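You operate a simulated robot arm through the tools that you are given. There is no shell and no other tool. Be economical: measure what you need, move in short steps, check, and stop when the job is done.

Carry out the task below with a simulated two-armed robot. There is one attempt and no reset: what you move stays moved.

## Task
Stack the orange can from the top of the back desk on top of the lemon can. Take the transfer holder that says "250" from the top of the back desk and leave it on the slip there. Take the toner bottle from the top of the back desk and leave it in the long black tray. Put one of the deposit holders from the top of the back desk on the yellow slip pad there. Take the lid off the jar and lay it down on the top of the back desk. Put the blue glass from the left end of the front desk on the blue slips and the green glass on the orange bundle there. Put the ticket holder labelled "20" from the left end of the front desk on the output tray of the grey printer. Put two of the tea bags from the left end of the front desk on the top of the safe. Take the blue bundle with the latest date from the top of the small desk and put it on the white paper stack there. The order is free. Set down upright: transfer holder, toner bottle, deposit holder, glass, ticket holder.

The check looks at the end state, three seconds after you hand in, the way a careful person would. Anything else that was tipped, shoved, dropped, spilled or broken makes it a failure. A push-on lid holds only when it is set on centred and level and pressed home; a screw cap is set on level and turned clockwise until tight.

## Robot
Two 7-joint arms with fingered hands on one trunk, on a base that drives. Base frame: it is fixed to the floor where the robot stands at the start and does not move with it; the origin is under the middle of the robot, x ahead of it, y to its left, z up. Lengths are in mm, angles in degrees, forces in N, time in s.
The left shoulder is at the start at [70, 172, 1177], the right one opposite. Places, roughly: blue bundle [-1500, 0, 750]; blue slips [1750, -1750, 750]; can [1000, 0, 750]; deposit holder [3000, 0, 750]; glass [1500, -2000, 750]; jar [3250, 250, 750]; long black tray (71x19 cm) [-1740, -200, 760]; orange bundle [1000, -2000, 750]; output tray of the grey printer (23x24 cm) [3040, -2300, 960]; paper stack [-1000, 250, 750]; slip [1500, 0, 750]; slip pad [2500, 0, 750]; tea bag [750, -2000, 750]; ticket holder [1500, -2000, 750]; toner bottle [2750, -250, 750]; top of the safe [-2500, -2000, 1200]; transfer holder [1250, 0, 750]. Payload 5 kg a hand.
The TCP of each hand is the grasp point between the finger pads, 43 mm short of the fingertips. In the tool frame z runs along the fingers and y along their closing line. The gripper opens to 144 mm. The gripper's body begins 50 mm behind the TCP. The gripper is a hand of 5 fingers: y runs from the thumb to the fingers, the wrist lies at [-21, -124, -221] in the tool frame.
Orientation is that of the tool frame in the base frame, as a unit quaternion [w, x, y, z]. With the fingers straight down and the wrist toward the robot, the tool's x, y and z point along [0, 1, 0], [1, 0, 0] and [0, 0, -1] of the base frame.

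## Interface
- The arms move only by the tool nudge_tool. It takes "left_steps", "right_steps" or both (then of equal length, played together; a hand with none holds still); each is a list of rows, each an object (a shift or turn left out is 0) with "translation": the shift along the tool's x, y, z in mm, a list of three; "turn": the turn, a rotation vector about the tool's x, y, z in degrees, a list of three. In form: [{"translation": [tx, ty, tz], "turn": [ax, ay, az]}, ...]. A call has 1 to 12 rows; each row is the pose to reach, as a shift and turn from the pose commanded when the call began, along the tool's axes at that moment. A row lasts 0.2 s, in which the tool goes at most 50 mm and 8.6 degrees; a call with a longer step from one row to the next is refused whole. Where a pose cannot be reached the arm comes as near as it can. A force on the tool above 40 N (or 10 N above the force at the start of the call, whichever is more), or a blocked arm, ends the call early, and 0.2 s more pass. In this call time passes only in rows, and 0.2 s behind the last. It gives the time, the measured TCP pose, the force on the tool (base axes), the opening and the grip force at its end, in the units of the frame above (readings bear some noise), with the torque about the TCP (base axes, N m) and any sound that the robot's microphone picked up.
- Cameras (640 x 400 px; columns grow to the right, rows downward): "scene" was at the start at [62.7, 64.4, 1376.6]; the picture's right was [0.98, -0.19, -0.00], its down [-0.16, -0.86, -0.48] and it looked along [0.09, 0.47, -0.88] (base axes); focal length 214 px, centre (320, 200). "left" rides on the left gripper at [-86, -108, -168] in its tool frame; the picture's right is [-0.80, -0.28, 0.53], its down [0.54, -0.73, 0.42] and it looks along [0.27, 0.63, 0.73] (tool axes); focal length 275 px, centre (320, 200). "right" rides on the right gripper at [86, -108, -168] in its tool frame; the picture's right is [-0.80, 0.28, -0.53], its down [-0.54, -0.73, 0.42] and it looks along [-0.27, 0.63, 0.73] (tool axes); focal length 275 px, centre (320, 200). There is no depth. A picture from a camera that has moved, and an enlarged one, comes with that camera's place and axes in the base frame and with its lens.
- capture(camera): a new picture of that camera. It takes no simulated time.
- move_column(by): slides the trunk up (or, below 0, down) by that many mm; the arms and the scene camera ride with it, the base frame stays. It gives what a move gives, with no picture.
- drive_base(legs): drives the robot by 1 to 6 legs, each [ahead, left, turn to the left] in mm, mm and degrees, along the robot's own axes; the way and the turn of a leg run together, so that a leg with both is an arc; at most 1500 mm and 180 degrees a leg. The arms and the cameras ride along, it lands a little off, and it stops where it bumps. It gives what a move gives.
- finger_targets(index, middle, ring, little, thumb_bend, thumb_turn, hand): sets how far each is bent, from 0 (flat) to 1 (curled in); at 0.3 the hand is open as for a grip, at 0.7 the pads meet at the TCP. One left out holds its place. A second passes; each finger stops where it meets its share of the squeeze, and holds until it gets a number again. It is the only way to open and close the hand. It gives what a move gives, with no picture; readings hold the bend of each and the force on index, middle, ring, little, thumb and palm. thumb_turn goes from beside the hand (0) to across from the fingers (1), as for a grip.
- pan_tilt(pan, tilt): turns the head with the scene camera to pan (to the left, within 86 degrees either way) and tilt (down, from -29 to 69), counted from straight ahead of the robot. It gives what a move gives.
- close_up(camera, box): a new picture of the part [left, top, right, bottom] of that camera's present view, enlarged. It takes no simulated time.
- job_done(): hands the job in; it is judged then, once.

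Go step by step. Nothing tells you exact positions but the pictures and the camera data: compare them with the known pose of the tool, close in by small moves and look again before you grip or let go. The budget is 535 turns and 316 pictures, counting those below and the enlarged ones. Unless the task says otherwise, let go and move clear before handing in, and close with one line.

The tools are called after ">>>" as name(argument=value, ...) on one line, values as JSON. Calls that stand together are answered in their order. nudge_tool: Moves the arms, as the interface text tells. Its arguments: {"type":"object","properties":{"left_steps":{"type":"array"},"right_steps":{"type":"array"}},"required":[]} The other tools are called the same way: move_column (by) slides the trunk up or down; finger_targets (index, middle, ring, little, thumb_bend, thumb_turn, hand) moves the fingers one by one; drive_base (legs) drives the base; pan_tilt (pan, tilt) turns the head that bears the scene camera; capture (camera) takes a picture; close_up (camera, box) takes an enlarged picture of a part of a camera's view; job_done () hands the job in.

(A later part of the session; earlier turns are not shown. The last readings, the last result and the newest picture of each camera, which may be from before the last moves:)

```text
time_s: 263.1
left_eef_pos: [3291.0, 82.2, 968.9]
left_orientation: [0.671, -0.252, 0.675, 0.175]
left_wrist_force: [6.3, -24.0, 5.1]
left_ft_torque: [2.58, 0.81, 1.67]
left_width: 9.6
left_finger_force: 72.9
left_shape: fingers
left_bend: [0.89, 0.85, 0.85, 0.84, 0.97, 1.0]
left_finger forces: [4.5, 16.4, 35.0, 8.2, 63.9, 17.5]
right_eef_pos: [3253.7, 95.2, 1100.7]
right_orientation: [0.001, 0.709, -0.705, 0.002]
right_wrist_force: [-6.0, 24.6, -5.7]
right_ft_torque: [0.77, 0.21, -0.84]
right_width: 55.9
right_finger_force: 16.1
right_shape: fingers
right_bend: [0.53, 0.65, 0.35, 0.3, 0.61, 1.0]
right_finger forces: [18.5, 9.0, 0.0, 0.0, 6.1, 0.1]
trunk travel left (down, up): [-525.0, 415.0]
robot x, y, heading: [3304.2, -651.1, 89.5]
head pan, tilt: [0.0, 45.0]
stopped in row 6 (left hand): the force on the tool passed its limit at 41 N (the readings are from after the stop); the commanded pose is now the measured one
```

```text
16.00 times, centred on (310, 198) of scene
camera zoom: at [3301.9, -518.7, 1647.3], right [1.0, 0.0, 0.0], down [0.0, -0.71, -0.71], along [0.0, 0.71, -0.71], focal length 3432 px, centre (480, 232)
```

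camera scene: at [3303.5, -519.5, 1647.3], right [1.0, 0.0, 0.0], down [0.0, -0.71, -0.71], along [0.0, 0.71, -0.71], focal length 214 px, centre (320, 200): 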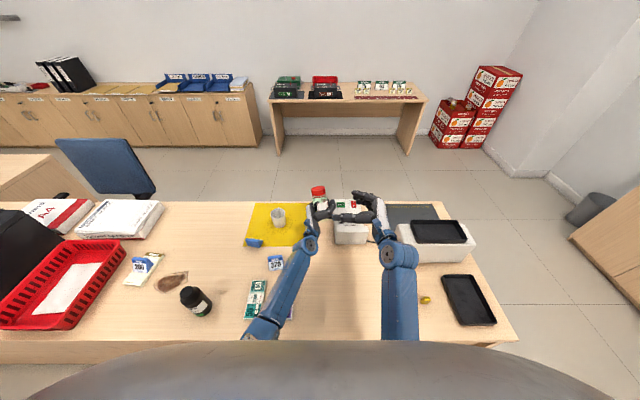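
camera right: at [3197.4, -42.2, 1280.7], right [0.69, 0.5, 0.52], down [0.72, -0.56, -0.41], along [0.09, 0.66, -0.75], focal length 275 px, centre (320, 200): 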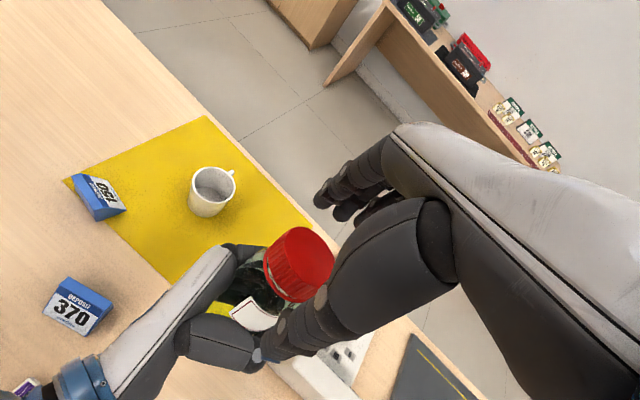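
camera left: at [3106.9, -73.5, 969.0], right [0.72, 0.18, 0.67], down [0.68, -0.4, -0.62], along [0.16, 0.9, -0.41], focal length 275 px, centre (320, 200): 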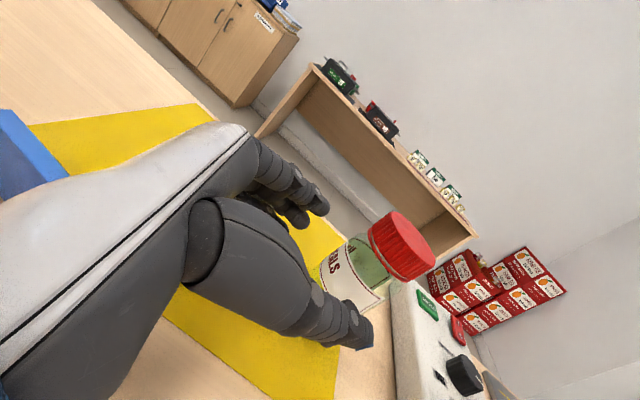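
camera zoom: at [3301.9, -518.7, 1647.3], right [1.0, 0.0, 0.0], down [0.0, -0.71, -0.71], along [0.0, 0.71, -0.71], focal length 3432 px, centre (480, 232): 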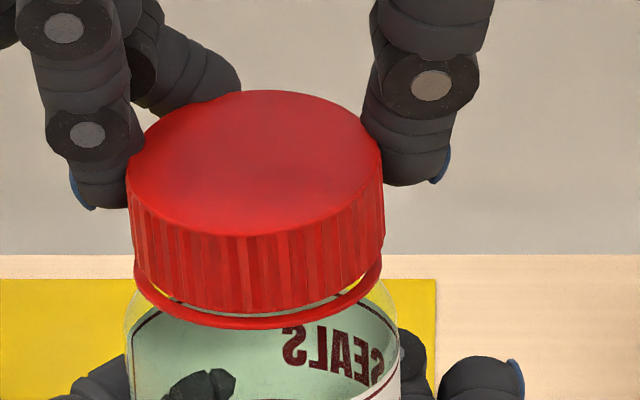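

The lid now tilts relative to its ring – it is loose. I recentre and try lifting it off.

>>> finger_targets(hand="right", index=0.44, middle=0.44, thumb_bend=0.44, thumb_turn=0.98)

>>> close_up(camera="scene", box=[294, 188, 326, 208])

```text
time_s: 264.1
left_eef_pos: [3289.8, 83.6, 968.1]
left_orientation: [0.671, -0.253, 0.674, 0.175]
left_wrist_force: [0.1, -0.1, -2.4]
left_ft_torque: [0.08, -0.14, 0.03]
left_width: 9.6
left_finger_force: 64.6
left_shape: fingers
left_bend: [0.89, 0.85, 0.85, 0.84, 0.97, 0.99]
left_finger forces: [11.1, 16.3, 28.8, 9.0, 44.5, 19.6]
right_eef_pos: [3251.5, 92.1, 1102.1]
right_orientation: [0.003, 0.71, -0.704, 0.004]
right_wrist_force: [0.4, 0.5, 0.1]
right_ft_torque: [0.03, 0.0, -0.02]
right_width: 99.8
right_finger_force: 0.0
right_shape: fingers
right_bend: [0.44, 0.44, 0.35, 0.3, 0.44, 0.97]
right_finger forces: [0.0, 0.0, 0.0, 0.0, 0.1, 0.0]
trunk travel left (down, up): [-525.0, 415.0]
robot x, y, heading: [3303.4, -650.7, 89.9]
head pan, tilt: [0.0, 45.0]
```

```text
16.00 times, centred on (310, 198) of scene
camera zoom: at [3301.7, -519.0, 1647.3], right [1.0, 0.0, 0.0], down [0.0, -0.71, -0.71], along [0.0, 0.71, -0.71], focal length 3432 px, centre (480, 232)
```

zoom: 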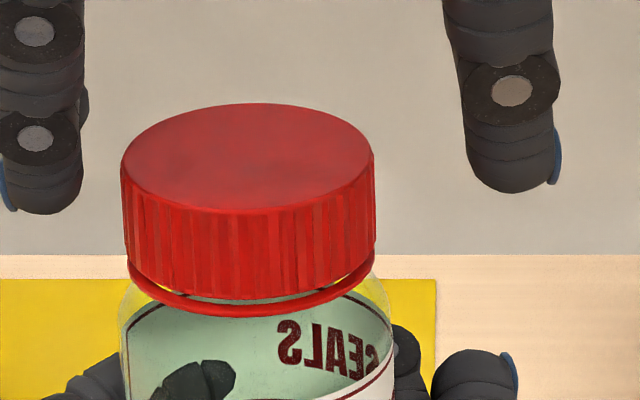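

>>> nudge_tool(right_steps=[{"translation": [4, 3, 2]}])

>>> finger_targets(hand="right", index=0.7, middle=0.7, thumb_bend=0.7)

>>> nudge_tool(right_steps=[{"translation": [0, 0, -3]}, {"translation": [0, 0, -6]}, {"translation": [0, 0, -10]}, {"translation": [0, 0, -14]}])

>>> close_up(camera="scene", box=[294, 186, 326, 206])

```text
time_s: 264.5
left_eef_pos: [3289.7, 81.9, 969.3]
left_orientation: [0.671, -0.254, 0.674, 0.176]
left_wrist_force: [0.2, 0.3, -3.0]
left_ft_torque: [0.06, -0.09, 0.03]
left_width: 9.5
left_finger_force: 64.8
left_shape: fingers
left_bend: [0.89, 0.85, 0.85, 0.84, 0.97, 0.99]
left_finger forces: [11.1, 16.4, 28.7, 8.9, 44.5, 19.7]
right_eef_pos: [3248.7, 88.2, 1099.5]
right_orientation: [0.002, 0.71, -0.704, 0.003]
right_wrist_force: [-0.2, 0.1, -0.1]
right_ft_torque: [0.0, 0.02, 0.0]
right_width: 100.0
right_finger_force: 0.0
right_shape: fingers
right_bend: [0.44, 0.44, 0.35, 0.3, 0.44, 0.97]
right_finger forces: [0.0, 0.2, 0.0, 0.0, 0.0, 0.0]
trunk travel left (down, up): [-525.0, 415.0]
robot x, y, heading: [3305.8, -655.9, 90.0]
head pan, tilt: [0.0, 45.0]
```

```text
time_s: 265.5
left_eef_pos: [3290.4, 83.5, 968.6]
left_orientation: [0.671, -0.253, 0.675, 0.176]
left_wrist_force: [3.1, -1.2, -2.8]
left_ft_torque: [0.17, 0.22, 0.12]
left_width: 9.6
left_finger_force: 64.0
left_shape: fingers
left_bend: [0.89, 0.85, 0.85, 0.84, 0.97, 0.99]
left_finger forces: [9.8, 16.2, 28.9, 9.0, 45.5, 18.6]
right_eef_pos: [3248.4, 87.0, 1099.5]
right_orientation: [0.003, 0.71, -0.704, 0.004]
right_wrist_force: [-2.4, 0.3, -0.1]
right_ft_torque: [0.07, 0.21, -0.04]
right_width: 59.7
right_finger_force: 16.7
right_shape: fingers
right_bend: [0.55, 0.6, 0.35, 0.3, 0.59, 0.99]
right_finger forces: [10.8, 7.4, 0.1, 0.1, 16.1, 0.0]
trunk travel left (down, up): [-525.0, 415.0]
robot x, y, heading: [3304.2, -650.4, 89.9]
head pan, tilt: [0.0, 45.0]
```

```text
time_s: 266.5
left_eef_pos: [3290.2, 82.8, 969.8]
left_orientation: [0.672, -0.252, 0.674, 0.177]
left_wrist_force: [7.6, -6.6, 8.7]
left_ft_torque: [0.82, 1.22, 0.26]
left_width: 9.8
left_finger_force: 67.3
left_shape: fingers
left_bend: [0.89, 0.85, 0.85, 0.84, 0.97, 0.99]
left_finger forces: [6.2, 15.4, 32.4, 8.8, 54.6, 17.9]
right_eef_pos: [3249.0, 89.0, 1112.9]
right_orientation: [0.003, 0.71, -0.704, 0.004]
right_wrist_force: [-7.7, 7.0, -12.0]
right_ft_torque: [0.31, 0.23, -0.04]
right_width: 59.6
right_finger_force: 17.5
right_shape: fingers
right_bend: [0.54, 0.6, 0.35, 0.3, 0.59, 1.0]
right_finger forces: [10.9, 10.1, 0.0, 0.1, 13.9, 0.0]
trunk travel left (down, up): [-525.0, 415.0]
robot x, y, heading: [3305.7, -656.1, 90.1]
head pan, tilt: [0.0, 45.0]
```

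```text
16.00 times, centred on (310, 196) of scene
camera zoom: at [3301.9, -519.1, 1647.3], right [1.0, 0.0, 0.0], down [0.0, -0.71, -0.71], along [0.0, 0.71, -0.71], focal length 3432 px, centre (480, 264)
```

zoom: 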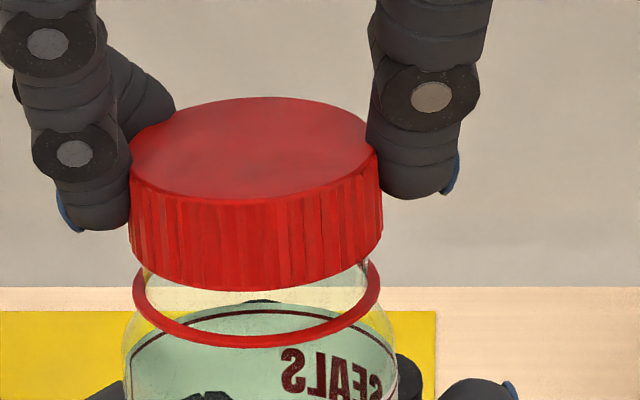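

The lid is coming off – the glass neck is visible. I keep lifting.

>>> nudge_tool(right_steps=[{"translation": [0, 0, -5]}, {"translation": [0, 0, -10]}, {"translation": [0, 0, -15]}, {"translation": [0, 0, -22]}, {"translation": [0, 0, -30]}])

>>> close_up(camera="scene", box=[278, 172, 342, 212])

```text
time_s: 267.7
left_eef_pos: [3288.7, 82.5, 968.2]
left_orientation: [0.671, -0.253, 0.675, 0.176]
left_wrist_force: [0.1, 0.2, -3.0]
left_ft_torque: [0.08, -0.11, 0.01]
left_width: 9.6
left_finger_force: 64.4
left_shape: fingers
left_bend: [0.89, 0.85, 0.85, 0.84, 0.97, 0.99]
left_finger forces: [11.0, 16.4, 29.0, 8.9, 43.2, 19.6]
right_eef_pos: [3248.8, 89.4, 1143.5]
right_orientation: [0.002, 0.71, -0.704, 0.004]
right_wrist_force: [0.8, 0.0, -0.7]
right_ft_torque: [-0.01, -0.02, -0.02]
right_width: 60.3
right_finger_force: 17.5
right_shape: fingers
right_bend: [0.55, 0.6, 0.35, 0.3, 0.59, 0.99]
right_finger forces: [9.7, 7.6, 0.0, 0.0, 17.6, 0.0]
trunk travel left (down, up): [-525.0, 415.0]
robot x, y, heading: [3303.2, -650.0, 90.0]
head pan, tilt: [0.0, 45.0]
```

```text
10.00 times, centred on (310, 192) of scene
camera zoom: at [3301.7, -519.2, 1647.3], right [1.0, 0.0, 0.0], down [0.0, -0.71, -0.71], along [0.0, 0.71, -0.71], focal length 2145 px, centre (420, 280)
```

zoom: 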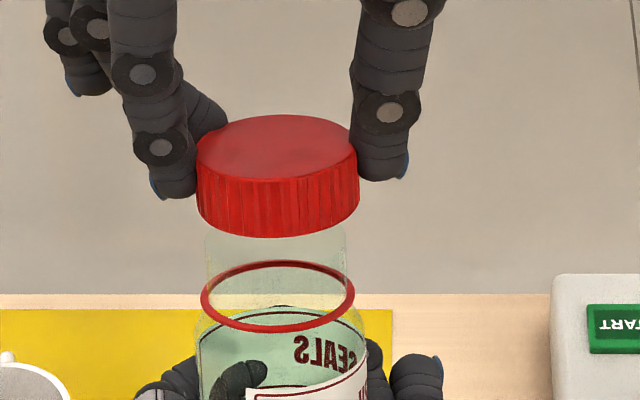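

The lid is off. I lay it on the free desk area at about (3340,-20).

>>> nudge_tool(right_steps=[{"translation": [0, 0, -20]}, {"translation": [28, -23, -25]}, {"translation": [56, -46, -25]}, {"translation": [84, -69, -10]}, {"translation": [110, -91, 20]}, {"translation": [110, -91, 65]}, {"translation": [110, -91, 110]}, {"translation": [110, -91, 155]}, {"translation": [110, -91, 200]}, {"translation": [110, -91, 245]}, {"translation": [110, -91, 290]}, {"translation": [110, -91, 315]}])

>>> capture(camera="scene")

```text
time_s: 269.4
left_eef_pos: [3285.4, 81.9, 957.7]
left_orientation: [0.666, -0.259, 0.678, 0.173]
left_wrist_force: [-5.6, 10.6, -13.1]
left_ft_torque: [-0.1, -0.69, -0.67]
left_width: 9.6
left_finger_force: 66.9
left_shape: fingers
left_bend: [0.89, 0.85, 0.85, 0.84, 0.96, 0.99]
left_finger forces: [14.9, 18.1, 28.5, 8.7, 42.9, 21.5]
right_eef_pos: [3341.5, -20.3, 1026.5]
right_orientation: [0.004, 0.713, -0.701, -0.002]
right_wrist_force: [6.4, -10.0, 10.9]
right_ft_torque: [0.4, 0.76, 0.65]
right_width: 60.1
right_finger_force: 24.9
right_shape: fingers
right_bend: [0.55, 0.6, 0.36, 0.3, 0.59, 0.99]
right_finger forces: [9.6, 7.7, 0.1, 14.6, 17.6, 0.0]
trunk travel left (down, up): [-525.0, 415.0]
robot x, y, heading: [3303.3, -654.4, 90.0]
head pan, tilt: [0.0, 45.0]
stopped in row 8 (left hand): the force on the tool passed its limit at 53 N (the readings are from after the stop); the commanded pose is now the measured one
```

```text
113 pictures are left
camera scene: at [3302.3, -519.3, 1647.4], right [1.0, 0.0, 0.0], down [0.0, -0.71, -0.71], along [0.0, 0.71, -0.71], focal length 214 px, centre (320, 200)
```

scene: 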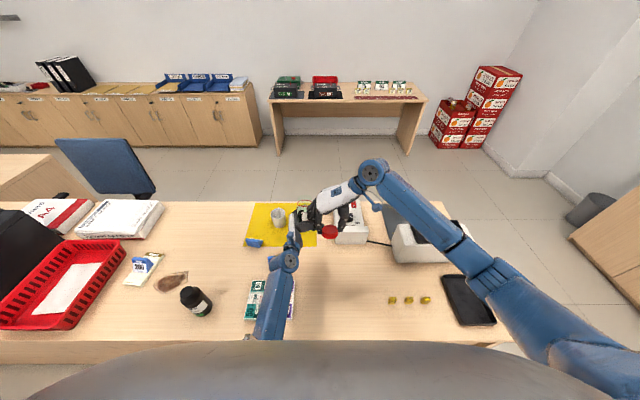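

>>> nudge_tool(right_steps=[{"translation": [0, 0, -40]}, {"translation": [5, -35, -55]}, {"translation": [10, -70, -55]}, {"translation": [20, -105, -40]}, {"translation": [20, -110, 5]}, {"translation": [20, -110, 50]}, {"translation": [20, -110, 95]}, {"translation": [20, -110, 140]}, {"translation": [20, -110, 185]}, {"translation": [20, -110, 205]}])

>>> capture(camera="scene")

>>> capture(camera="right")

```text
time_s: 271.6
left_eef_pos: [3286.5, 81.5, 960.3]
left_orientation: [0.667, -0.258, 0.677, 0.173]
left_wrist_force: [-0.3, 0.1, -2.2]
left_ft_torque: [0.07, -0.12, 0.0]
left_width: 9.7
left_finger_force: 65.2
left_shape: fingers
left_bend: [0.89, 0.85, 0.85, 0.84, 0.96, 0.99]
left_finger forces: [11.2, 16.7, 29.2, 8.7, 43.7, 21.0]
right_eef_pos: [3451.1, -39.5, 818.3]
right_orientation: [0.004, 0.711, -0.703, -0.002]
right_wrist_force: [0.0, 0.4, -0.5]
right_ft_torque: [-0.05, -0.02, 0.01]
right_width: 60.0
right_finger_force: 17.2
right_shape: fingers
right_bend: [0.55, 0.6, 0.35, 0.3, 0.59, 0.99]
right_finger forces: [9.8, 7.8, 0.0, 0.1, 17.5, 0.0]
trunk travel left (down, up): [-525.0, 415.0]
robot x, y, heading: [3304.3, -649.2, 89.9]
head pan, tilt: [0.0, 45.0]
```

```text
112 pictures are left
camera scene: at [3302.0, -519.1, 1647.3], right [1.0, 0.0, 0.0], down [0.0, -0.71, -0.71], along [0.0, 0.71, -0.71], focal length 214 px, centre (320, 200)
```

scene: 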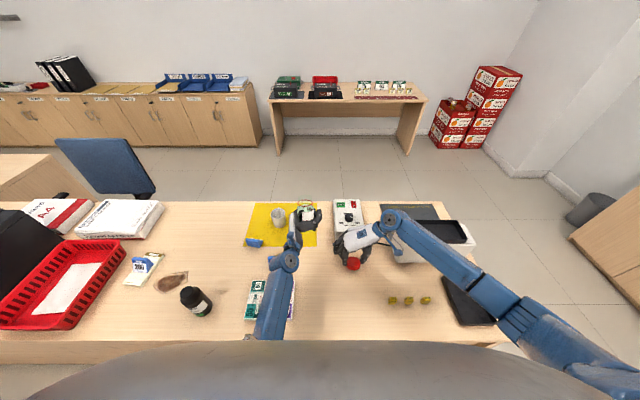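

```text
111 pictures are left
camera right: at [3563.2, -122.2, 986.3], right [-0.29, 0.79, 0.53], down [0.72, 0.55, -0.43], along [-0.64, 0.26, -0.73], focal length 275 px, centre (320, 200)
```

right: 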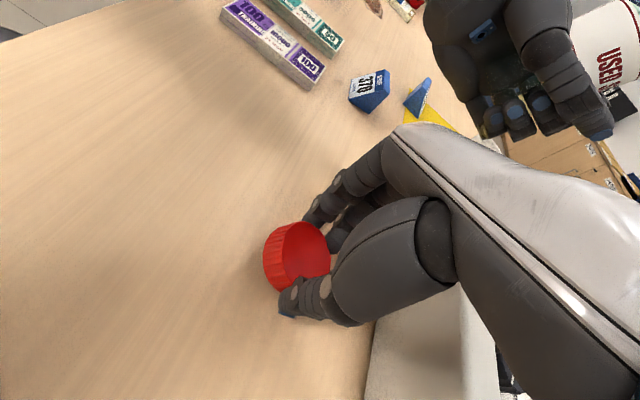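

>>> nudge_tool(right_steps=[{"translation": [0, 0, 5]}, {"translation": [0, 0, 9]}, {"translation": [0, 0, 13]}, {"translation": [0, 0, 16]}, {"translation": [0, 0, 19]}])

>>> close_up(camera="scene", box=[320, 240, 384, 280])

```text
time_s: 272.8
left_eef_pos: [3285.9, 81.1, 961.5]
left_orientation: [0.667, -0.257, 0.678, 0.174]
left_wrist_force: [0.0, 0.0, -2.0]
left_ft_torque: [0.1, -0.1, 0.04]
left_width: 9.9
left_finger_force: 65.3
left_shape: fingers
left_bend: [0.89, 0.85, 0.85, 0.84, 0.96, 0.99]
left_finger forces: [11.3, 16.7, 29.2, 8.7, 43.7, 21.0]
right_eef_pos: [3450.5, -41.3, 802.9]
right_orientation: [0.003, 0.711, -0.703, -0.001]
right_wrist_force: [0.3, -5.2, 8.6]
right_ft_torque: [-0.02, -0.03, 0.0]
right_width: 59.9
right_finger_force: 17.5
right_shape: fingers
right_bend: [0.55, 0.61, 0.35, 0.3, 0.59, 0.99]
right_finger forces: [9.8, 7.8, 0.0, 0.0, 17.5, 0.1]
trunk travel left (down, up): [-525.0, 415.0]
robot x, y, heading: [3305.3, -649.6, 89.9]
head pan, tilt: [0.0, 45.0]
```

```text
10.00 times, centred on (352, 260) of scene
camera zoom: at [3301.6, -520.6, 1647.5], right [1.0, 0.0, 0.0], down [0.0, -0.71, -0.71], along [0.0, 0.71, -0.71], focal length 2145 px, centre (0, -400)
```

zoom: 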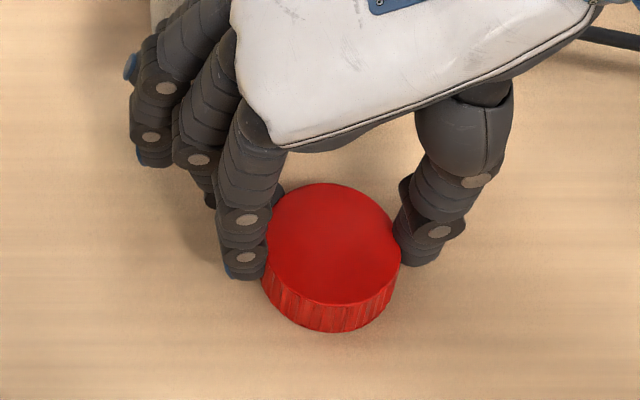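

>>> finger_targets(hand="right", index=0.44, middle=0.44, thumb_bend=0.44)

>>> nudge_tool(right_steps=[{"translation": [0, 0, -30]}, {"translation": [0, 0, -75]}, {"translation": [0, 0, -120]}, {"translation": [0, 0, -165]}, {"translation": [0, 0, -210]}, {"translation": [0, 0, -255]}, {"translation": [0, 0, -300]}, {"translation": [0, 0, -345]}, {"translation": [0, 0, -375]}])

>>> capture(camera="scene")

```text
time_s: 273.8
left_eef_pos: [3285.7, 81.6, 960.2]
left_orientation: [0.667, -0.258, 0.677, 0.173]
left_wrist_force: [-0.5, -0.5, -2.5]
left_ft_torque: [0.03, -0.16, 0.01]
left_width: 9.6
left_finger_force: 65.0
left_shape: fingers
left_bend: [0.89, 0.85, 0.85, 0.84, 0.96, 0.99]
left_finger forces: [11.4, 16.8, 29.2, 8.7, 43.7, 21.0]
right_eef_pos: [3450.9, -40.8, 802.5]
right_orientation: [0.003, 0.712, -0.703, -0.001]
right_wrist_force: [-0.6, 0.5, 0.6]
right_ft_torque: [-0.01, 0.05, 0.01]
right_width: 99.8
right_finger_force: 0.2
right_shape: fingers
right_bend: [0.44, 0.44, 0.35, 0.3, 0.44, 0.97]
right_finger forces: [0.0, 0.1, 0.1, 0.0, 0.1, 0.1]
trunk travel left (down, up): [-525.0, 415.0]
robot x, y, heading: [3298.6, -653.4, 90.2]
head pan, tilt: [0.0, 45.0]
```

```text
time_s: 275.8
left_eef_pos: [3285.2, 80.9, 958.9]
left_orientation: [0.667, -0.258, 0.678, 0.172]
left_wrist_force: [0.2, -0.1, -2.7]
left_ft_torque: [0.09, -0.09, 0.0]
left_width: 9.6
left_finger_force: 65.2
left_shape: fingers
left_bend: [0.89, 0.85, 0.85, 0.84, 0.96, 0.99]
left_finger forces: [11.3, 16.7, 29.1, 8.6, 43.8, 20.9]
right_eef_pos: [3452.5, -38.1, 1176.7]
right_orientation: [0.004, 0.711, -0.703, -0.002]
right_wrist_force: [-0.1, -1.0, -0.5]
right_ft_torque: [0.0, -0.01, 0.03]
right_width: 99.8
right_finger_force: 0.0
right_shape: fingers
right_bend: [0.44, 0.44, 0.35, 0.3, 0.44, 0.97]
right_finger forces: [0.1, 0.0, 0.0, 0.0, 0.0, 0.0]
trunk travel left (down, up): [-525.0, 415.0]
robot x, y, heading: [3300.9, -650.6, 89.8]
head pan, tilt: [0.0, 45.0]
```

```text
109 pictures are left
camera scene: at [3301.5, -519.3, 1647.2], right [1.0, 0.0, 0.0], down [0.0, -0.71, -0.71], along [0.0, 0.71, -0.71], focal length 214 px, centre (320, 200)
```

scene: 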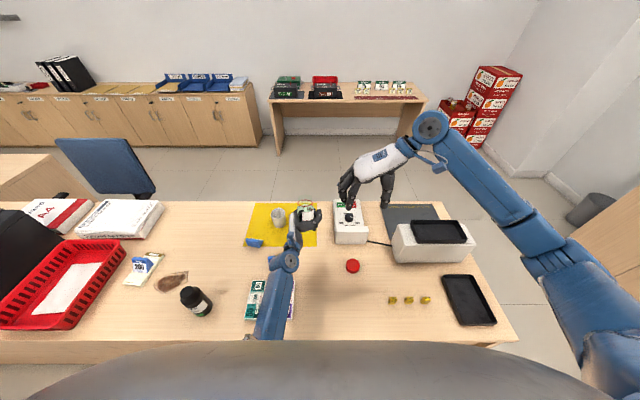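

Lid lies flat on the desk. Now the right hand takes the open jar from above so that it can be set back on the mat.

>>> nudge_tool(right_steps=[{"translation": [-20, 34, 0]}, {"translation": [-41, 68, 0]}, {"translation": [-61, 102, 0]}, {"translation": [-82, 136, 0]}, {"translation": [-102, 170, 0]}, {"translation": [-122, 204, 10]}, {"translation": [-122, 204, 50]}])

>>> close_up(camera="right", box=[180, 170, 400, 340])

>>> close_up(camera="scene", box=[268, 172, 348, 222])

```text
time_s: 277.4
left_eef_pos: [3287.9, 83.0, 959.3]
left_orientation: [0.666, -0.258, 0.678, 0.173]
left_wrist_force: [0.1, 0.5, -3.0]
left_ft_torque: [0.07, -0.08, 0.02]
left_width: 9.7
left_finger_force: 65.2
left_shape: fingers
left_bend: [0.89, 0.85, 0.85, 0.84, 0.96, 0.99]
left_finger forces: [11.4, 16.7, 29.1, 8.7, 43.6, 20.9]
right_eef_pos: [3248.8, 80.3, 1129.6]
right_orientation: [0.003, 0.711, -0.703, -0.003]
right_wrist_force: [0.5, -0.2, 0.4]
right_ft_torque: [-0.01, 0.02, 0.01]
right_width: 99.8
right_finger_force: 0.0
right_shape: fingers
right_bend: [0.44, 0.44, 0.35, 0.3, 0.44, 0.97]
right_finger forces: [0.0, 0.0, 0.1, 0.0, 0.0, 0.0]
trunk travel left (down, up): [-525.0, 415.0]
robot x, y, heading: [3300.7, -652.8, 89.7]
head pan, tilt: [0.0, 45.0]
```

```text
2.35 times, centred on (290, 255) of right
camera zoom: at [3361.0, -2.3, 1296.6], right [-0.29, 0.79, 0.53], down [0.71, 0.55, -0.43], along [-0.64, 0.26, -0.73], focal length 648 px, centre (391, 71)
```

zoom: 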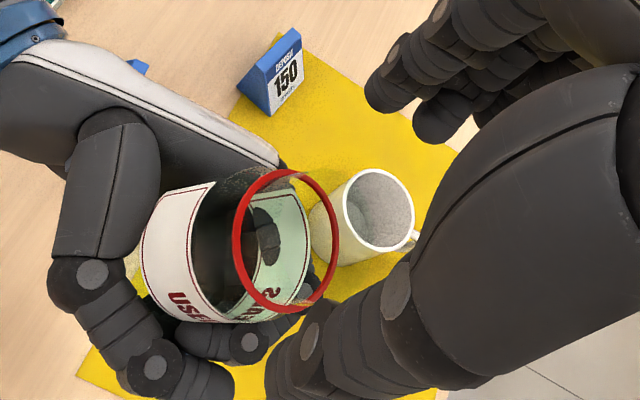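

```text
8.00 times, centred on (308, 197) of scene
camera zoom: at [3303.3, -518.2, 1647.3], right [1.0, 0.0, 0.0], down [0.0, -0.71, -0.71], along [0.0, 0.71, -0.71], focal length 1716 px, centre (416, 224)
```

zoom: 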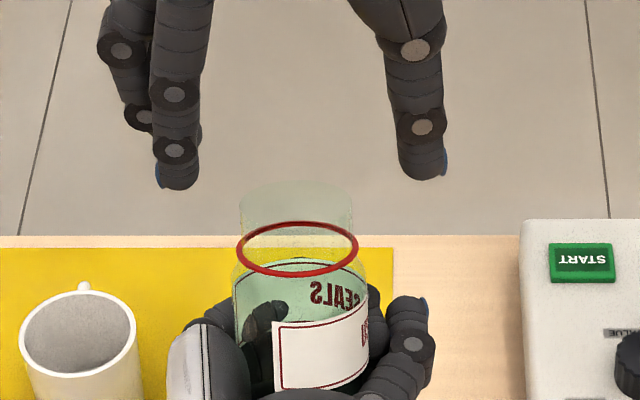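

>>> nudge_tool(right_steps=[{"translation": [2, 3, 30]}, {"translation": [2, 3, 60]}, {"translation": [2, 3, 80]}])

>>> finger_targets(hand="right", index=0.7, middle=0.7, thumb_bend=0.7)

>>> finger_targets(hand="left", index=0.5, middle=0.5, ring=0.5, little=0.5, thumb_bend=0.5)

>>> close_up(camera="scene", box=[268, 172, 348, 222])

```text
time_s: 278.2
left_eef_pos: [3285.5, 81.3, 958.2]
left_orientation: [0.667, -0.257, 0.677, 0.173]
left_wrist_force: [-0.6, 0.1, -1.8]
left_ft_torque: [0.05, -0.09, -0.03]
left_width: 9.9
left_finger_force: 65.2
left_shape: fingers
left_bend: [0.89, 0.85, 0.85, 0.84, 0.96, 0.99]
left_finger forces: [11.5, 16.7, 29.1, 8.7, 43.5, 20.9]
right_eef_pos: [3243.6, 77.9, 1046.7]
right_orientation: [0.004, 0.711, -0.703, -0.001]
right_wrist_force: [-0.2, 0.2, -0.4]
right_ft_torque: [-0.01, -0.02, 0.0]
right_width: 100.3
right_finger_force: 0.0
right_shape: fingers
right_bend: [0.44, 0.44, 0.35, 0.3, 0.44, 0.97]
right_finger forces: [0.1, 0.0, 0.0, 0.0, 0.0, 0.0]
trunk travel left (down, up): [-525.0, 415.0]
robot x, y, heading: [3302.1, -647.5, 89.8]
head pan, tilt: [0.0, 45.0]
```

```text
time_s: 279.2
left_eef_pos: [3286.1, 81.5, 960.2]
left_orientation: [0.667, -0.258, 0.678, 0.173]
left_wrist_force: [3.9, -3.3, -0.7]
left_ft_torque: [0.25, 0.06, 0.31]
left_width: 9.9
left_finger_force: 65.7
left_shape: fingers
left_bend: [0.89, 0.85, 0.85, 0.84, 0.96, 0.99]
left_finger forces: [10.5, 16.4, 29.6, 8.8, 46.6, 20.2]
right_eef_pos: [3244.5, 76.7, 1047.7]
right_orientation: [0.004, 0.712, -0.703, -0.002]
right_wrist_force: [-3.1, 3.9, -0.1]
right_ft_torque: [0.17, 0.26, -0.17]
right_width: 67.0
right_finger_force: 16.6
right_shape: fingers
right_bend: [0.53, 0.6, 0.35, 0.3, 0.56, 0.99]
right_finger forces: [10.6, 7.8, 0.1, 0.0, 15.0, 0.0]
trunk travel left (down, up): [-525.0, 415.0]
robot x, y, heading: [3303.3, -651.7, 89.8]
head pan, tilt: [0.0, 45.0]
```

```text
time_s: 280.2
left_eef_pos: [3284.9, 82.8, 958.9]
left_orientation: [0.667, -0.259, 0.677, 0.173]
left_wrist_force: [0.7, -6.1, -1.9]
left_ft_torque: [0.33, 0.1, 0.53]
left_width: 82.8
left_finger_force: 10.5
left_shape: fingers
left_bend: [0.5, 0.5, 0.5, 0.5, 0.5, 0.98]
left_finger forces: [2.5, 0.1, 0.0, 0.0, 11.8, 6.8]
right_eef_pos: [3244.5, 77.8, 1047.6]
right_orientation: [0.004, 0.711, -0.703, -0.001]
right_wrist_force: [-0.8, 7.4, 0.1]
right_ft_torque: [0.32, -0.04, -0.22]
right_width: 66.8
right_finger_force: 17.8
right_shape: fingers
right_bend: [0.53, 0.6, 0.35, 0.3, 0.57, 0.99]
right_finger forces: [10.2, 8.7, 0.0, 0.1, 15.9, 0.0]
trunk travel left (down, up): [-525.0, 415.0]
robot x, y, heading: [3302.9, -655.7, 89.9]
head pan, tilt: [0.0, 45.0]
```

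```text
8.00 times, centred on (308, 197) of scene
camera zoom: at [3301.8, -518.9, 1647.3], right [1.0, 0.0, 0.0], down [0.0, -0.71, -0.71], along [0.0, 0.71, -0.71], focal length 1716 px, centre (416, 224)
```

zoom: 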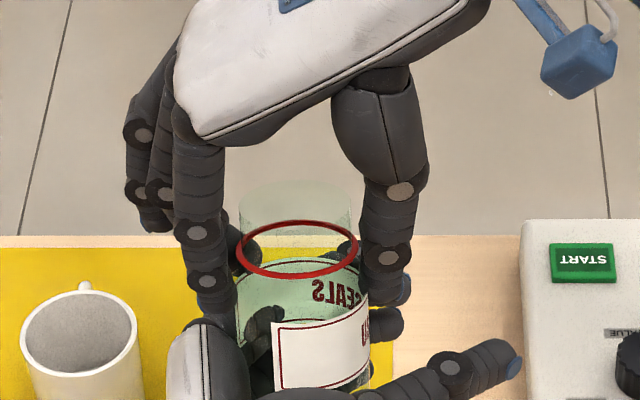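

>>> finger_targets(hand="left", index=0.3, middle=0.3, ring=0.3, little=0.3, thumb_bend=0.3)

>>> nudge_tool(left_steps=[{"translation": [0, 0, -25]}, {"translation": [0, 0, -60]}, {"translation": [0, 0, -100]}, {"translation": [0, 0, -145]}, {"translation": [0, 0, -190]}])

>>> close_up(camera="scene", box=[248, 172, 348, 234])

```text
time_s: 281.2
left_eef_pos: [3286.9, 82.4, 959.1]
left_orientation: [0.667, -0.258, 0.677, 0.173]
left_wrist_force: [-2.0, -0.4, 0.6]
left_ft_torque: [-0.05, -0.02, -0.02]
left_width: 149.6
left_finger_force: 0.8
left_shape: fingers
left_bend: [0.3, 0.3, 0.3, 0.3, 0.3, 0.96]
left_finger forces: [0.0, 0.0, 0.0, 0.0, 0.1, 1.7]
right_eef_pos: [3243.5, 77.4, 1046.0]
right_orientation: [0.004, 0.712, -0.703, -0.001]
right_wrist_force: [2.1, 0.3, -1.2]
right_ft_torque: [0.1, -0.13, 0.04]
right_width: 66.6
right_finger_force: 15.9
right_shape: fingers
right_bend: [0.53, 0.6, 0.35, 0.3, 0.57, 0.99]
right_finger forces: [8.4, 6.7, 0.2, 0.0, 16.9, 0.1]
trunk travel left (down, up): [-525.0, 415.0]
robot x, y, heading: [3304.4, -649.1, 89.8]
head pan, tilt: [0.0, 45.0]
```

```text
time_s: 282.4
left_eef_pos: [3130.7, -30.4, 972.1]
left_orientation: [0.668, -0.257, 0.676, 0.173]
left_wrist_force: [0.1, -0.2, -0.3]
left_ft_torque: [-0.02, 0.0, -0.01]
left_width: 149.7
left_finger_force: 0.1
left_shape: fingers
left_bend: [0.3, 0.3, 0.3, 0.3, 0.3, 0.96]
left_finger forces: [0.1, 0.1, 0.0, 0.0, 0.0, 0.1]
right_eef_pos: [3242.7, 76.3, 1048.9]
right_orientation: [0.002, 0.711, -0.704, -0.002]
right_wrist_force: [-0.5, -0.7, 0.1]
right_ft_torque: [0.07, -0.04, -0.01]
right_width: 66.7
right_finger_force: 16.0
right_shape: fingers
right_bend: [0.53, 0.6, 0.35, 0.3, 0.57, 0.99]
right_finger forces: [8.8, 6.7, 0.1, 0.0, 15.8, 0.0]
trunk travel left (down, up): [-525.0, 415.0]
robot x, y, heading: [3299.3, -655.3, 89.9]
head pan, tilt: [0.0, 45.0]
```

```text
6.40 times, centred on (298, 203) of scene
camera zoom: at [3299.5, -520.5, 1647.4], right [1.0, 0.0, 0.0], down [0.0, -0.71, -0.71], along [0.0, 0.71, -0.71], focal length 1373 px, centre (461, 181)
```

zoom: 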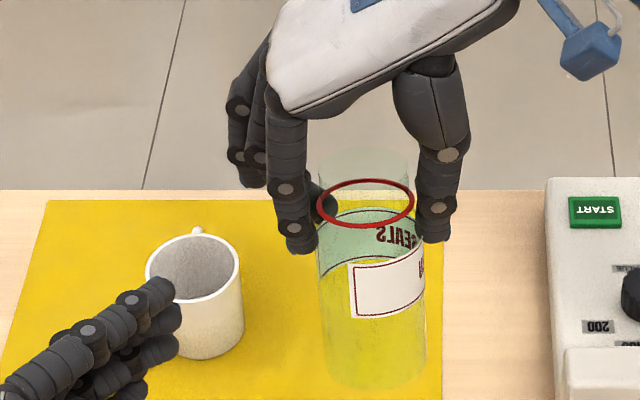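

>>> nudge_tool(right_steps=[{"translation": [-38, 8, 0]}, {"translation": [-76, 15, 0]}, {"translation": [-76, 15, 40]}, {"translation": [-76, 15, 80]}, {"translation": [-76, 15, 120]}, {"translation": [-76, 15, 150]}])

>>> nudge_tool(right_steps=[{"translation": [0, 0, 4]}, {"translation": [0, 0, 8]}, {"translation": [0, 0, 12]}, {"translation": [0, 0, 15]}])

>>> close_up(camera="scene", box=[248, 172, 348, 234])

```text
time_s: 283.8
left_eef_pos: [3130.6, -28.8, 970.9]
left_orientation: [0.667, -0.259, 0.677, 0.173]
left_wrist_force: [0.1, 0.4, 0.4]
left_ft_torque: [-0.02, 0.03, -0.02]
left_width: 149.5
left_finger_force: 0.0
left_shape: fingers
left_bend: [0.3, 0.3, 0.3, 0.3, 0.3, 0.96]
left_finger forces: [0.0, 0.1, 0.1, 0.1, 0.1, 0.1]
right_eef_pos: [3226.2, 154.6, 898.3]
right_orientation: [0.003, 0.712, -0.703, -0.002]
right_wrist_force: [0.6, 0.1, 0.2]
right_ft_torque: [0.03, 0.02, 0.01]
right_width: 66.2
right_finger_force: 15.7
right_shape: fingers
right_bend: [0.53, 0.6, 0.35, 0.3, 0.57, 0.99]
right_finger forces: [8.7, 6.8, 0.0, 0.0, 15.6, 0.0]
trunk travel left (down, up): [-525.0, 415.0]
robot x, y, heading: [3297.3, -650.9, 90.2]
head pan, tilt: [0.0, 45.0]
```

```text
time_s: 284.8
left_eef_pos: [3130.8, -31.1, 972.3]
left_orientation: [0.667, -0.257, 0.678, 0.173]
left_wrist_force: [0.4, -0.4, 0.4]
left_ft_torque: [-0.02, 0.05, 0.04]
left_width: 149.6
left_finger_force: 0.1
left_shape: fingers
left_bend: [0.3, 0.3, 0.3, 0.3, 0.3, 0.96]
left_finger forces: [0.0, 0.1, 0.0, 0.0, 0.0, 0.1]
right_eef_pos: [3226.9, 152.5, 885.8]
right_orientation: [0.003, 0.711, -0.703, -0.003]
right_wrist_force: [0.1, 1.7, 15.6]
right_ft_torque: [0.02, -0.03, 0.01]
right_width: 66.2
right_finger_force: 16.2
right_shape: fingers
right_bend: [0.53, 0.61, 0.35, 0.3, 0.57, 0.99]
right_finger forces: [8.7, 7.0, 0.1, 0.0, 16.5, 0.0]
trunk travel left (down, up): [-525.0, 415.0]
robot x, y, heading: [3302.2, -653.6, 89.7]
head pan, tilt: [0.0, 45.0]
```

```text
6.40 times, centred on (298, 203) of scene
camera zoom: at [3302.0, -521.5, 1647.9], right [1.0, 0.0, 0.0], down [0.0, -0.71, -0.71], along [0.0, 0.71, -0.71], focal length 1373 px, centre (461, 181)
```

zoom: 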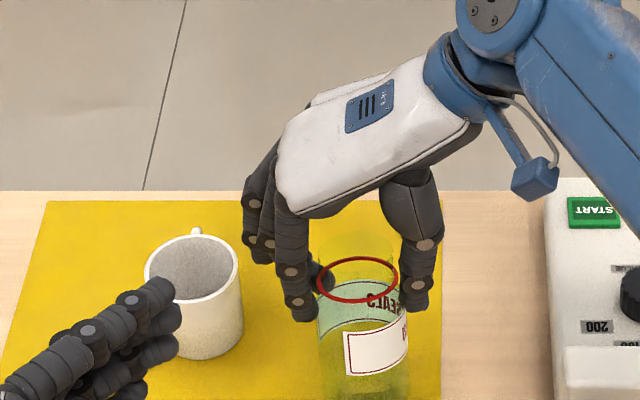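

Jar stands on the mat again. I release and withdraw the right hand, then both hands up.

>>> finger_targets(hand="right", index=0.44, middle=0.44, thumb_bend=0.44)

>>> nudge_tool(right_steps=[{"translation": [0, 0, -35]}, {"translation": [0, 0, -80]}, {"translation": [0, 0, -125]}, {"translation": [0, 0, -170]}, {"translation": [0, 0, -215]}, {"translation": [0, 0, -260]}, {"translation": [10, -25, -295]}, {"translation": [20, -60, -325]}, {"translation": [30, -100, -350]}])

>>> nudge_tool(left_steps=[{"translation": [-45, 0, 0]}, {"translation": [-90, 0, 0]}, {"translation": [-135, 0, 0]}, {"translation": [-175, 0, 0]}])

>>> capture(camera="scene")

```text
time_s: 285.8
left_eef_pos: [3129.4, -30.1, 971.1]
left_orientation: [0.667, -0.257, 0.677, 0.174]
left_wrist_force: [0.5, 0.8, -0.1]
left_ft_torque: [0.01, -0.01, 0.0]
left_width: 149.2
left_finger_force: 0.1
left_shape: fingers
left_bend: [0.3, 0.3, 0.3, 0.3, 0.3, 0.96]
left_finger forces: [0.1, 0.0, 0.1, 0.1, 0.1, 0.1]
right_eef_pos: [3227.4, 154.6, 882.1]
right_orientation: [0.003, 0.712, -0.702, -0.001]
right_wrist_force: [-0.3, 0.2, 0.6]
right_ft_torque: [0.01, 0.02, 0.01]
right_width: 99.6
right_finger_force: 0.1
right_shape: fingers
right_bend: [0.44, 0.44, 0.35, 0.3, 0.44, 0.97]
right_finger forces: [0.0, 0.0, 0.1, 0.0, 0.1, 0.0]
trunk travel left (down, up): [-525.0, 415.0]
robot x, y, heading: [3299.5, -649.3, 89.8]
head pan, tilt: [0.0, 45.0]
```

```text
time_s: 287.8
left_eef_pos: [3130.2, -30.2, 971.2]
left_orientation: [0.667, -0.257, 0.677, 0.174]
left_wrist_force: [0.5, -0.6, 0.6]
left_ft_torque: [0.0, -0.05, 0.03]
left_width: 149.7
left_finger_force: 0.0
left_shape: fingers
left_bend: [0.3, 0.3, 0.3, 0.3, 0.3, 0.96]
left_finger forces: [0.0, 0.0, 0.1, 0.0, 0.1, 0.0]
right_eef_pos: [3328.3, 127.0, 1235.4]
right_orientation: [0.002, 0.711, -0.703, -0.001]
right_wrist_force: [1.0, -1.2, 0.7]
right_ft_torque: [0.01, 0.0, -0.02]
right_width: 99.9
right_finger_force: 0.0
right_shape: fingers
right_bend: [0.44, 0.44, 0.35, 0.3, 0.44, 0.97]
right_finger forces: [0.0, 0.0, 0.0, 0.0, 0.0, 0.0]
trunk travel left (down, up): [-525.0, 415.0]
robot x, y, heading: [3304.5, -653.1, 90.0]
head pan, tilt: [0.0, 45.0]
```

```text
time_s: 288.8
left_eef_pos: [3127.8, -7.1, 1142.5]
left_orientation: [0.666, -0.258, 0.678, 0.172]
left_wrist_force: [-0.5, 0.4, -0.1]
left_ft_torque: [0.01, -0.01, -0.04]
left_width: 149.5
left_finger_force: 0.0
left_shape: fingers
left_bend: [0.3, 0.3, 0.3, 0.3, 0.3, 0.96]
left_finger forces: [0.0, 0.1, 0.0, 0.0, 0.0, 0.0]
right_eef_pos: [3327.3, 128.2, 1234.5]
right_orientation: [0.004, 0.711, -0.703, -0.002]
right_wrist_force: [1.3, 0.5, -0.5]
right_ft_torque: [-0.06, 0.01, 0.0]
right_width: 100.2
right_finger_force: 0.0
right_shape: fingers
right_bend: [0.44, 0.44, 0.35, 0.3, 0.44, 0.97]
right_finger forces: [0.0, 0.0, 0.0, 0.0, 0.1, 0.0]
trunk travel left (down, up): [-525.0, 415.0]
robot x, y, heading: [3298.9, -651.2, 89.9]
head pan, tilt: [0.0, 45.0]
```

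```text
103 pictures are left
camera scene: at [3303.1, -518.6, 1647.2], right [1.0, 0.0, 0.0], down [0.0, -0.71, -0.71], along [0.0, 0.71, -0.71], focal length 214 px, centre (320, 200)
```

scene: 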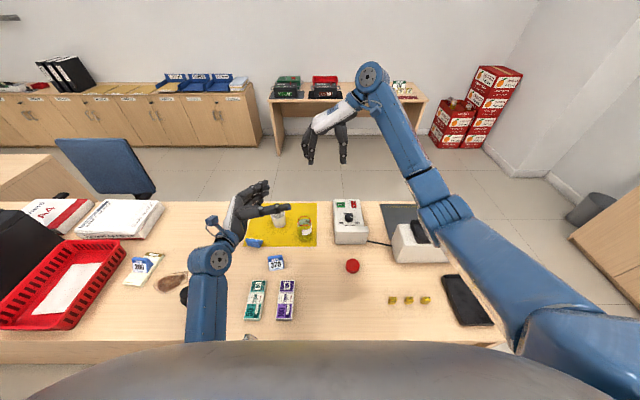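

>>> nudge_tool(left_steps=[{"translation": [-10, -1, 0], "turn": [1.86, 7.16, 2.78]}, {"translation": [-20, -2, -1], "turn": [3.7, 14.3, 5.55]}, {"translation": [-30, -3, -1], "turn": [5.6, 21.5, 8.3]}, {"translation": [-40, -4, -2], "turn": [7.4, 28.6, 11.1]}, {"translation": [-50, -5, -2], "turn": [9.3, 35.8, 13.9]}, {"translation": [-60, -6, -3], "turn": [11.1, 42.9, 16.6]}, {"translation": [-70, -8, -3], "turn": [13, 50.1, 19.4]}, {"translation": [-80, -9, -4], "turn": [14.9, 57.3, 22.2]}, {"translation": [-90, -10, -4], "turn": [16.7, 64.4, 25]}, {"translation": [-100, -11, -5], "turn": [18.6, 71.6, 27.7]}, {"translation": [-110, -12, -5], "turn": [20.4, 78.7, 30.5]}, {"translation": [-119, -13, -6], "turn": [22.3, 85.9, 33.3]}], right_steps=[{"turn": [0, 0, 7.2]}, {"turn": [0, 0, 14.4]}, {"turn": [0, 0, 21.6]}, {"turn": [0, 0, 28.8]}, {"turn": [0, 0, 36]}, {"turn": [0, 0, 43.2]}, {"turn": [0, 0, 50.4]}, {"turn": [0, 0, 57.6]}, {"turn": [0, 0, 64.8]}, {"turn": [0, 0, 72]}, {"turn": [0, 0, 79.2]}, {"turn": [0, 0, 86.4]}])

>>> drive_base(legs=[[-200, 0, 0], [0, 660, 0]])

>>> finger_targets(hand="right", index=0.3, middle=0.3, ring=0.3, little=0.3, thumb_bend=0.3)

>>> capture(camera="scene")

```text
time_s: 291.4
left_eef_pos: [3124.8, -7.6, 1261.6]
left_orientation: [0.0, 0.001, 1.0, 0.0]
left_wrist_force: [0.4, 0.3, -0.8]
left_ft_torque: [0.02, -0.02, 0.02]
left_width: 149.9
left_finger_force: 0.1
left_shape: fingers
left_bend: [0.3, 0.3, 0.3, 0.3, 0.3, 0.96]
left_finger forces: [0.0, 0.0, 0.0, 0.1, 0.0, 0.0]
right_eef_pos: [3328.9, 126.5, 1230.9]
right_orientation: [-0.003, -0.038, 0.999, -0.001]
right_wrist_force: [-1.5, -0.2, -0.6]
right_ft_torque: [0.04, -0.03, -0.02]
right_width: 99.9
right_finger_force: 0.1
right_shape: fingers
right_bend: [0.44, 0.44, 0.35, 0.3, 0.44, 0.97]
right_finger forces: [0.1, 0.0, 0.0, 0.0, 0.1, 0.0]
trunk travel left (down, up): [-525.0, 415.0]
robot x, y, heading: [3303.7, -649.8, 89.7]
head pan, tilt: [0.0, 45.0]
```

```text
time_s: 296.3
left_eef_pos: [2453.3, -207.0, 1263.2]
left_orientation: [0.0, 0.001, 1.0, 0.002]
left_wrist_force: [-0.1, -0.3, -0.1]
left_ft_torque: [-0.01, 0.0, -0.02]
left_width: 149.7
left_finger_force: 0.0
left_shape: fingers
left_bend: [0.3, 0.3, 0.3, 0.3, 0.3, 0.96]
left_finger forces: [0.0, 0.0, 0.0, 0.1, 0.1, 0.1]
right_eef_pos: [2655.7, -71.9, 1231.6]
right_orientation: [-0.003, -0.039, 0.999, -0.001]
right_wrist_force: [0.2, -0.9, -0.2]
right_ft_torque: [0.01, 0.01, 0.01]
right_width: 99.9
right_finger_force: 0.1
right_shape: fingers
right_bend: [0.44, 0.44, 0.35, 0.3, 0.44, 0.97]
right_finger forces: [0.0, 0.0, 0.0, 0.0, 0.0, 0.0]
trunk travel left (down, up): [-525.0, 415.0]
robot x, y, heading: [2625.2, -850.5, 90.0]
head pan, tilt: [0.0, 45.0]
```

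```text
time_s: 297.3
left_eef_pos: [2452.5, -206.8, 1262.7]
left_orientation: [-0.001, 0.001, 1.0, 0.001]
left_wrist_force: [-0.2, -0.4, 0.4]
left_ft_torque: [0.0, -0.01, 0.0]
left_width: 149.8
left_finger_force: 0.1
left_shape: fingers
left_bend: [0.3, 0.3, 0.3, 0.3, 0.3, 0.96]
left_finger forces: [0.0, 0.0, 0.0, 0.0, 0.0, 0.0]
right_eef_pos: [2655.1, -72.2, 1231.4]
right_orientation: [-0.004, -0.039, 0.999, -0.001]
right_wrist_force: [0.6, -0.7, -0.1]
right_ft_torque: [-0.01, 0.01, 0.0]
right_width: 149.4
right_finger_force: 0.0
right_shape: fingers
right_bend: [0.3, 0.3, 0.3, 0.3, 0.3, 0.96]
right_finger forces: [0.1, 0.0, 0.1, 0.0, 0.1, 0.0]
trunk travel left (down, up): [-525.0, 415.0]
robot x, y, heading: [2629.3, -851.5, 90.1]
head pan, tilt: [0.0, 45.0]
```

```text
102 pictures are left
camera scene: at [2628.3, -718.0, 1647.3], right [1.0, 0.0, 0.0], down [0.0, -0.71, -0.71], along [0.0, 0.71, -0.71], focal length 214 px, centre (320, 200)
```

scene: 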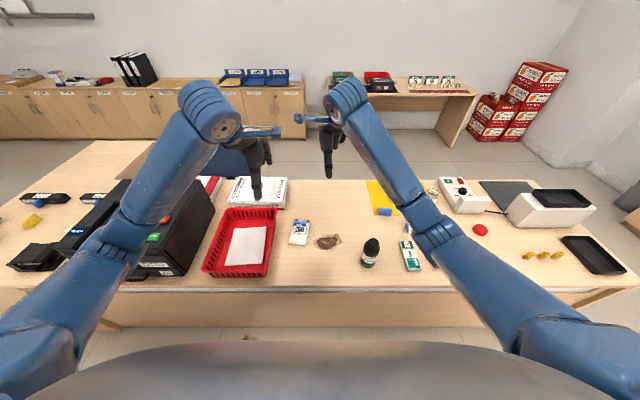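

>>> close_up(camera="scene", box=[346, 225, 394, 275])

```text
8.00 times, centred on (370, 250) of scene
camera zoom: at [2628.3, -718.0, 1647.3], right [1.0, 0.0, 0.0], down [0.0, -0.71, -0.71], along [0.0, 0.71, -0.71], focal length 1716 px, centre (-80, -200)
```

zoom: 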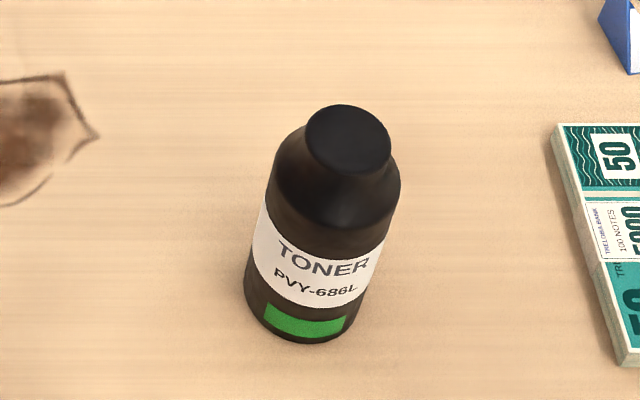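

>>> nudge_tool(right_steps=[{"translation": [-22, -22, 30]}, {"translation": [-44, -43, 60]}, {"translation": [-66, -65, 90]}, {"translation": [-88, -87, 120]}, {"translation": [-110, -108, 150]}, {"translation": [-132, -130, 180]}, {"translation": [-154, -152, 210]}, {"translation": [-175, -173, 240]}, {"translation": [-175, -173, 255]}])

>>> capture(camera="right")

```text
time_s: 299.3
left_eef_pos: [2451.7, -205.0, 1262.3]
left_orientation: [0.001, 0.001, 1.0, 0.0]
left_wrist_force: [1.2, -0.2, -0.1]
left_ft_torque: [-0.02, 0.02, 0.03]
left_width: 149.8
left_finger_force: 0.2
left_shape: fingers
left_bend: [0.3, 0.3, 0.3, 0.3, 0.3, 0.96]
left_finger forces: [0.1, 0.0, 0.0, 0.1, 0.1, 0.0]
right_eef_pos: [2841.1, -231.8, 973.3]
right_orientation: [-0.004, -0.038, 0.999, -0.001]
right_wrist_force: [-0.9, -0.2, -0.2]
right_ft_torque: [-0.02, 0.0, 0.0]
right_width: 149.6
right_finger_force: 0.1
right_shape: fingers
right_bend: [0.3, 0.3, 0.3, 0.3, 0.3, 0.96]
right_finger forces: [0.0, 0.0, 0.1, 0.1, 0.0, 0.0]
trunk travel left (down, up): [-525.0, 415.0]
robot x, y, heading: [2626.3, -851.5, 89.9]
head pan, tilt: [0.0, 45.0]
```

```text
100 pictures are left
camera right: at [2765.8, -345.6, 1142.9], right [0.78, 0.35, 0.53], down [0.59, -0.68, -0.43], along [0.21, 0.64, -0.73], focal length 275 px, centre (320, 200)
```

right: 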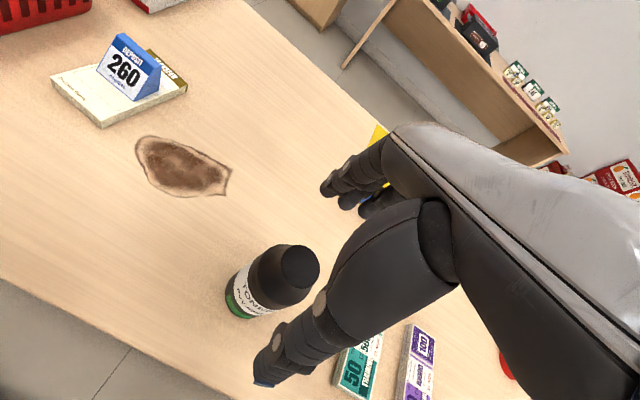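

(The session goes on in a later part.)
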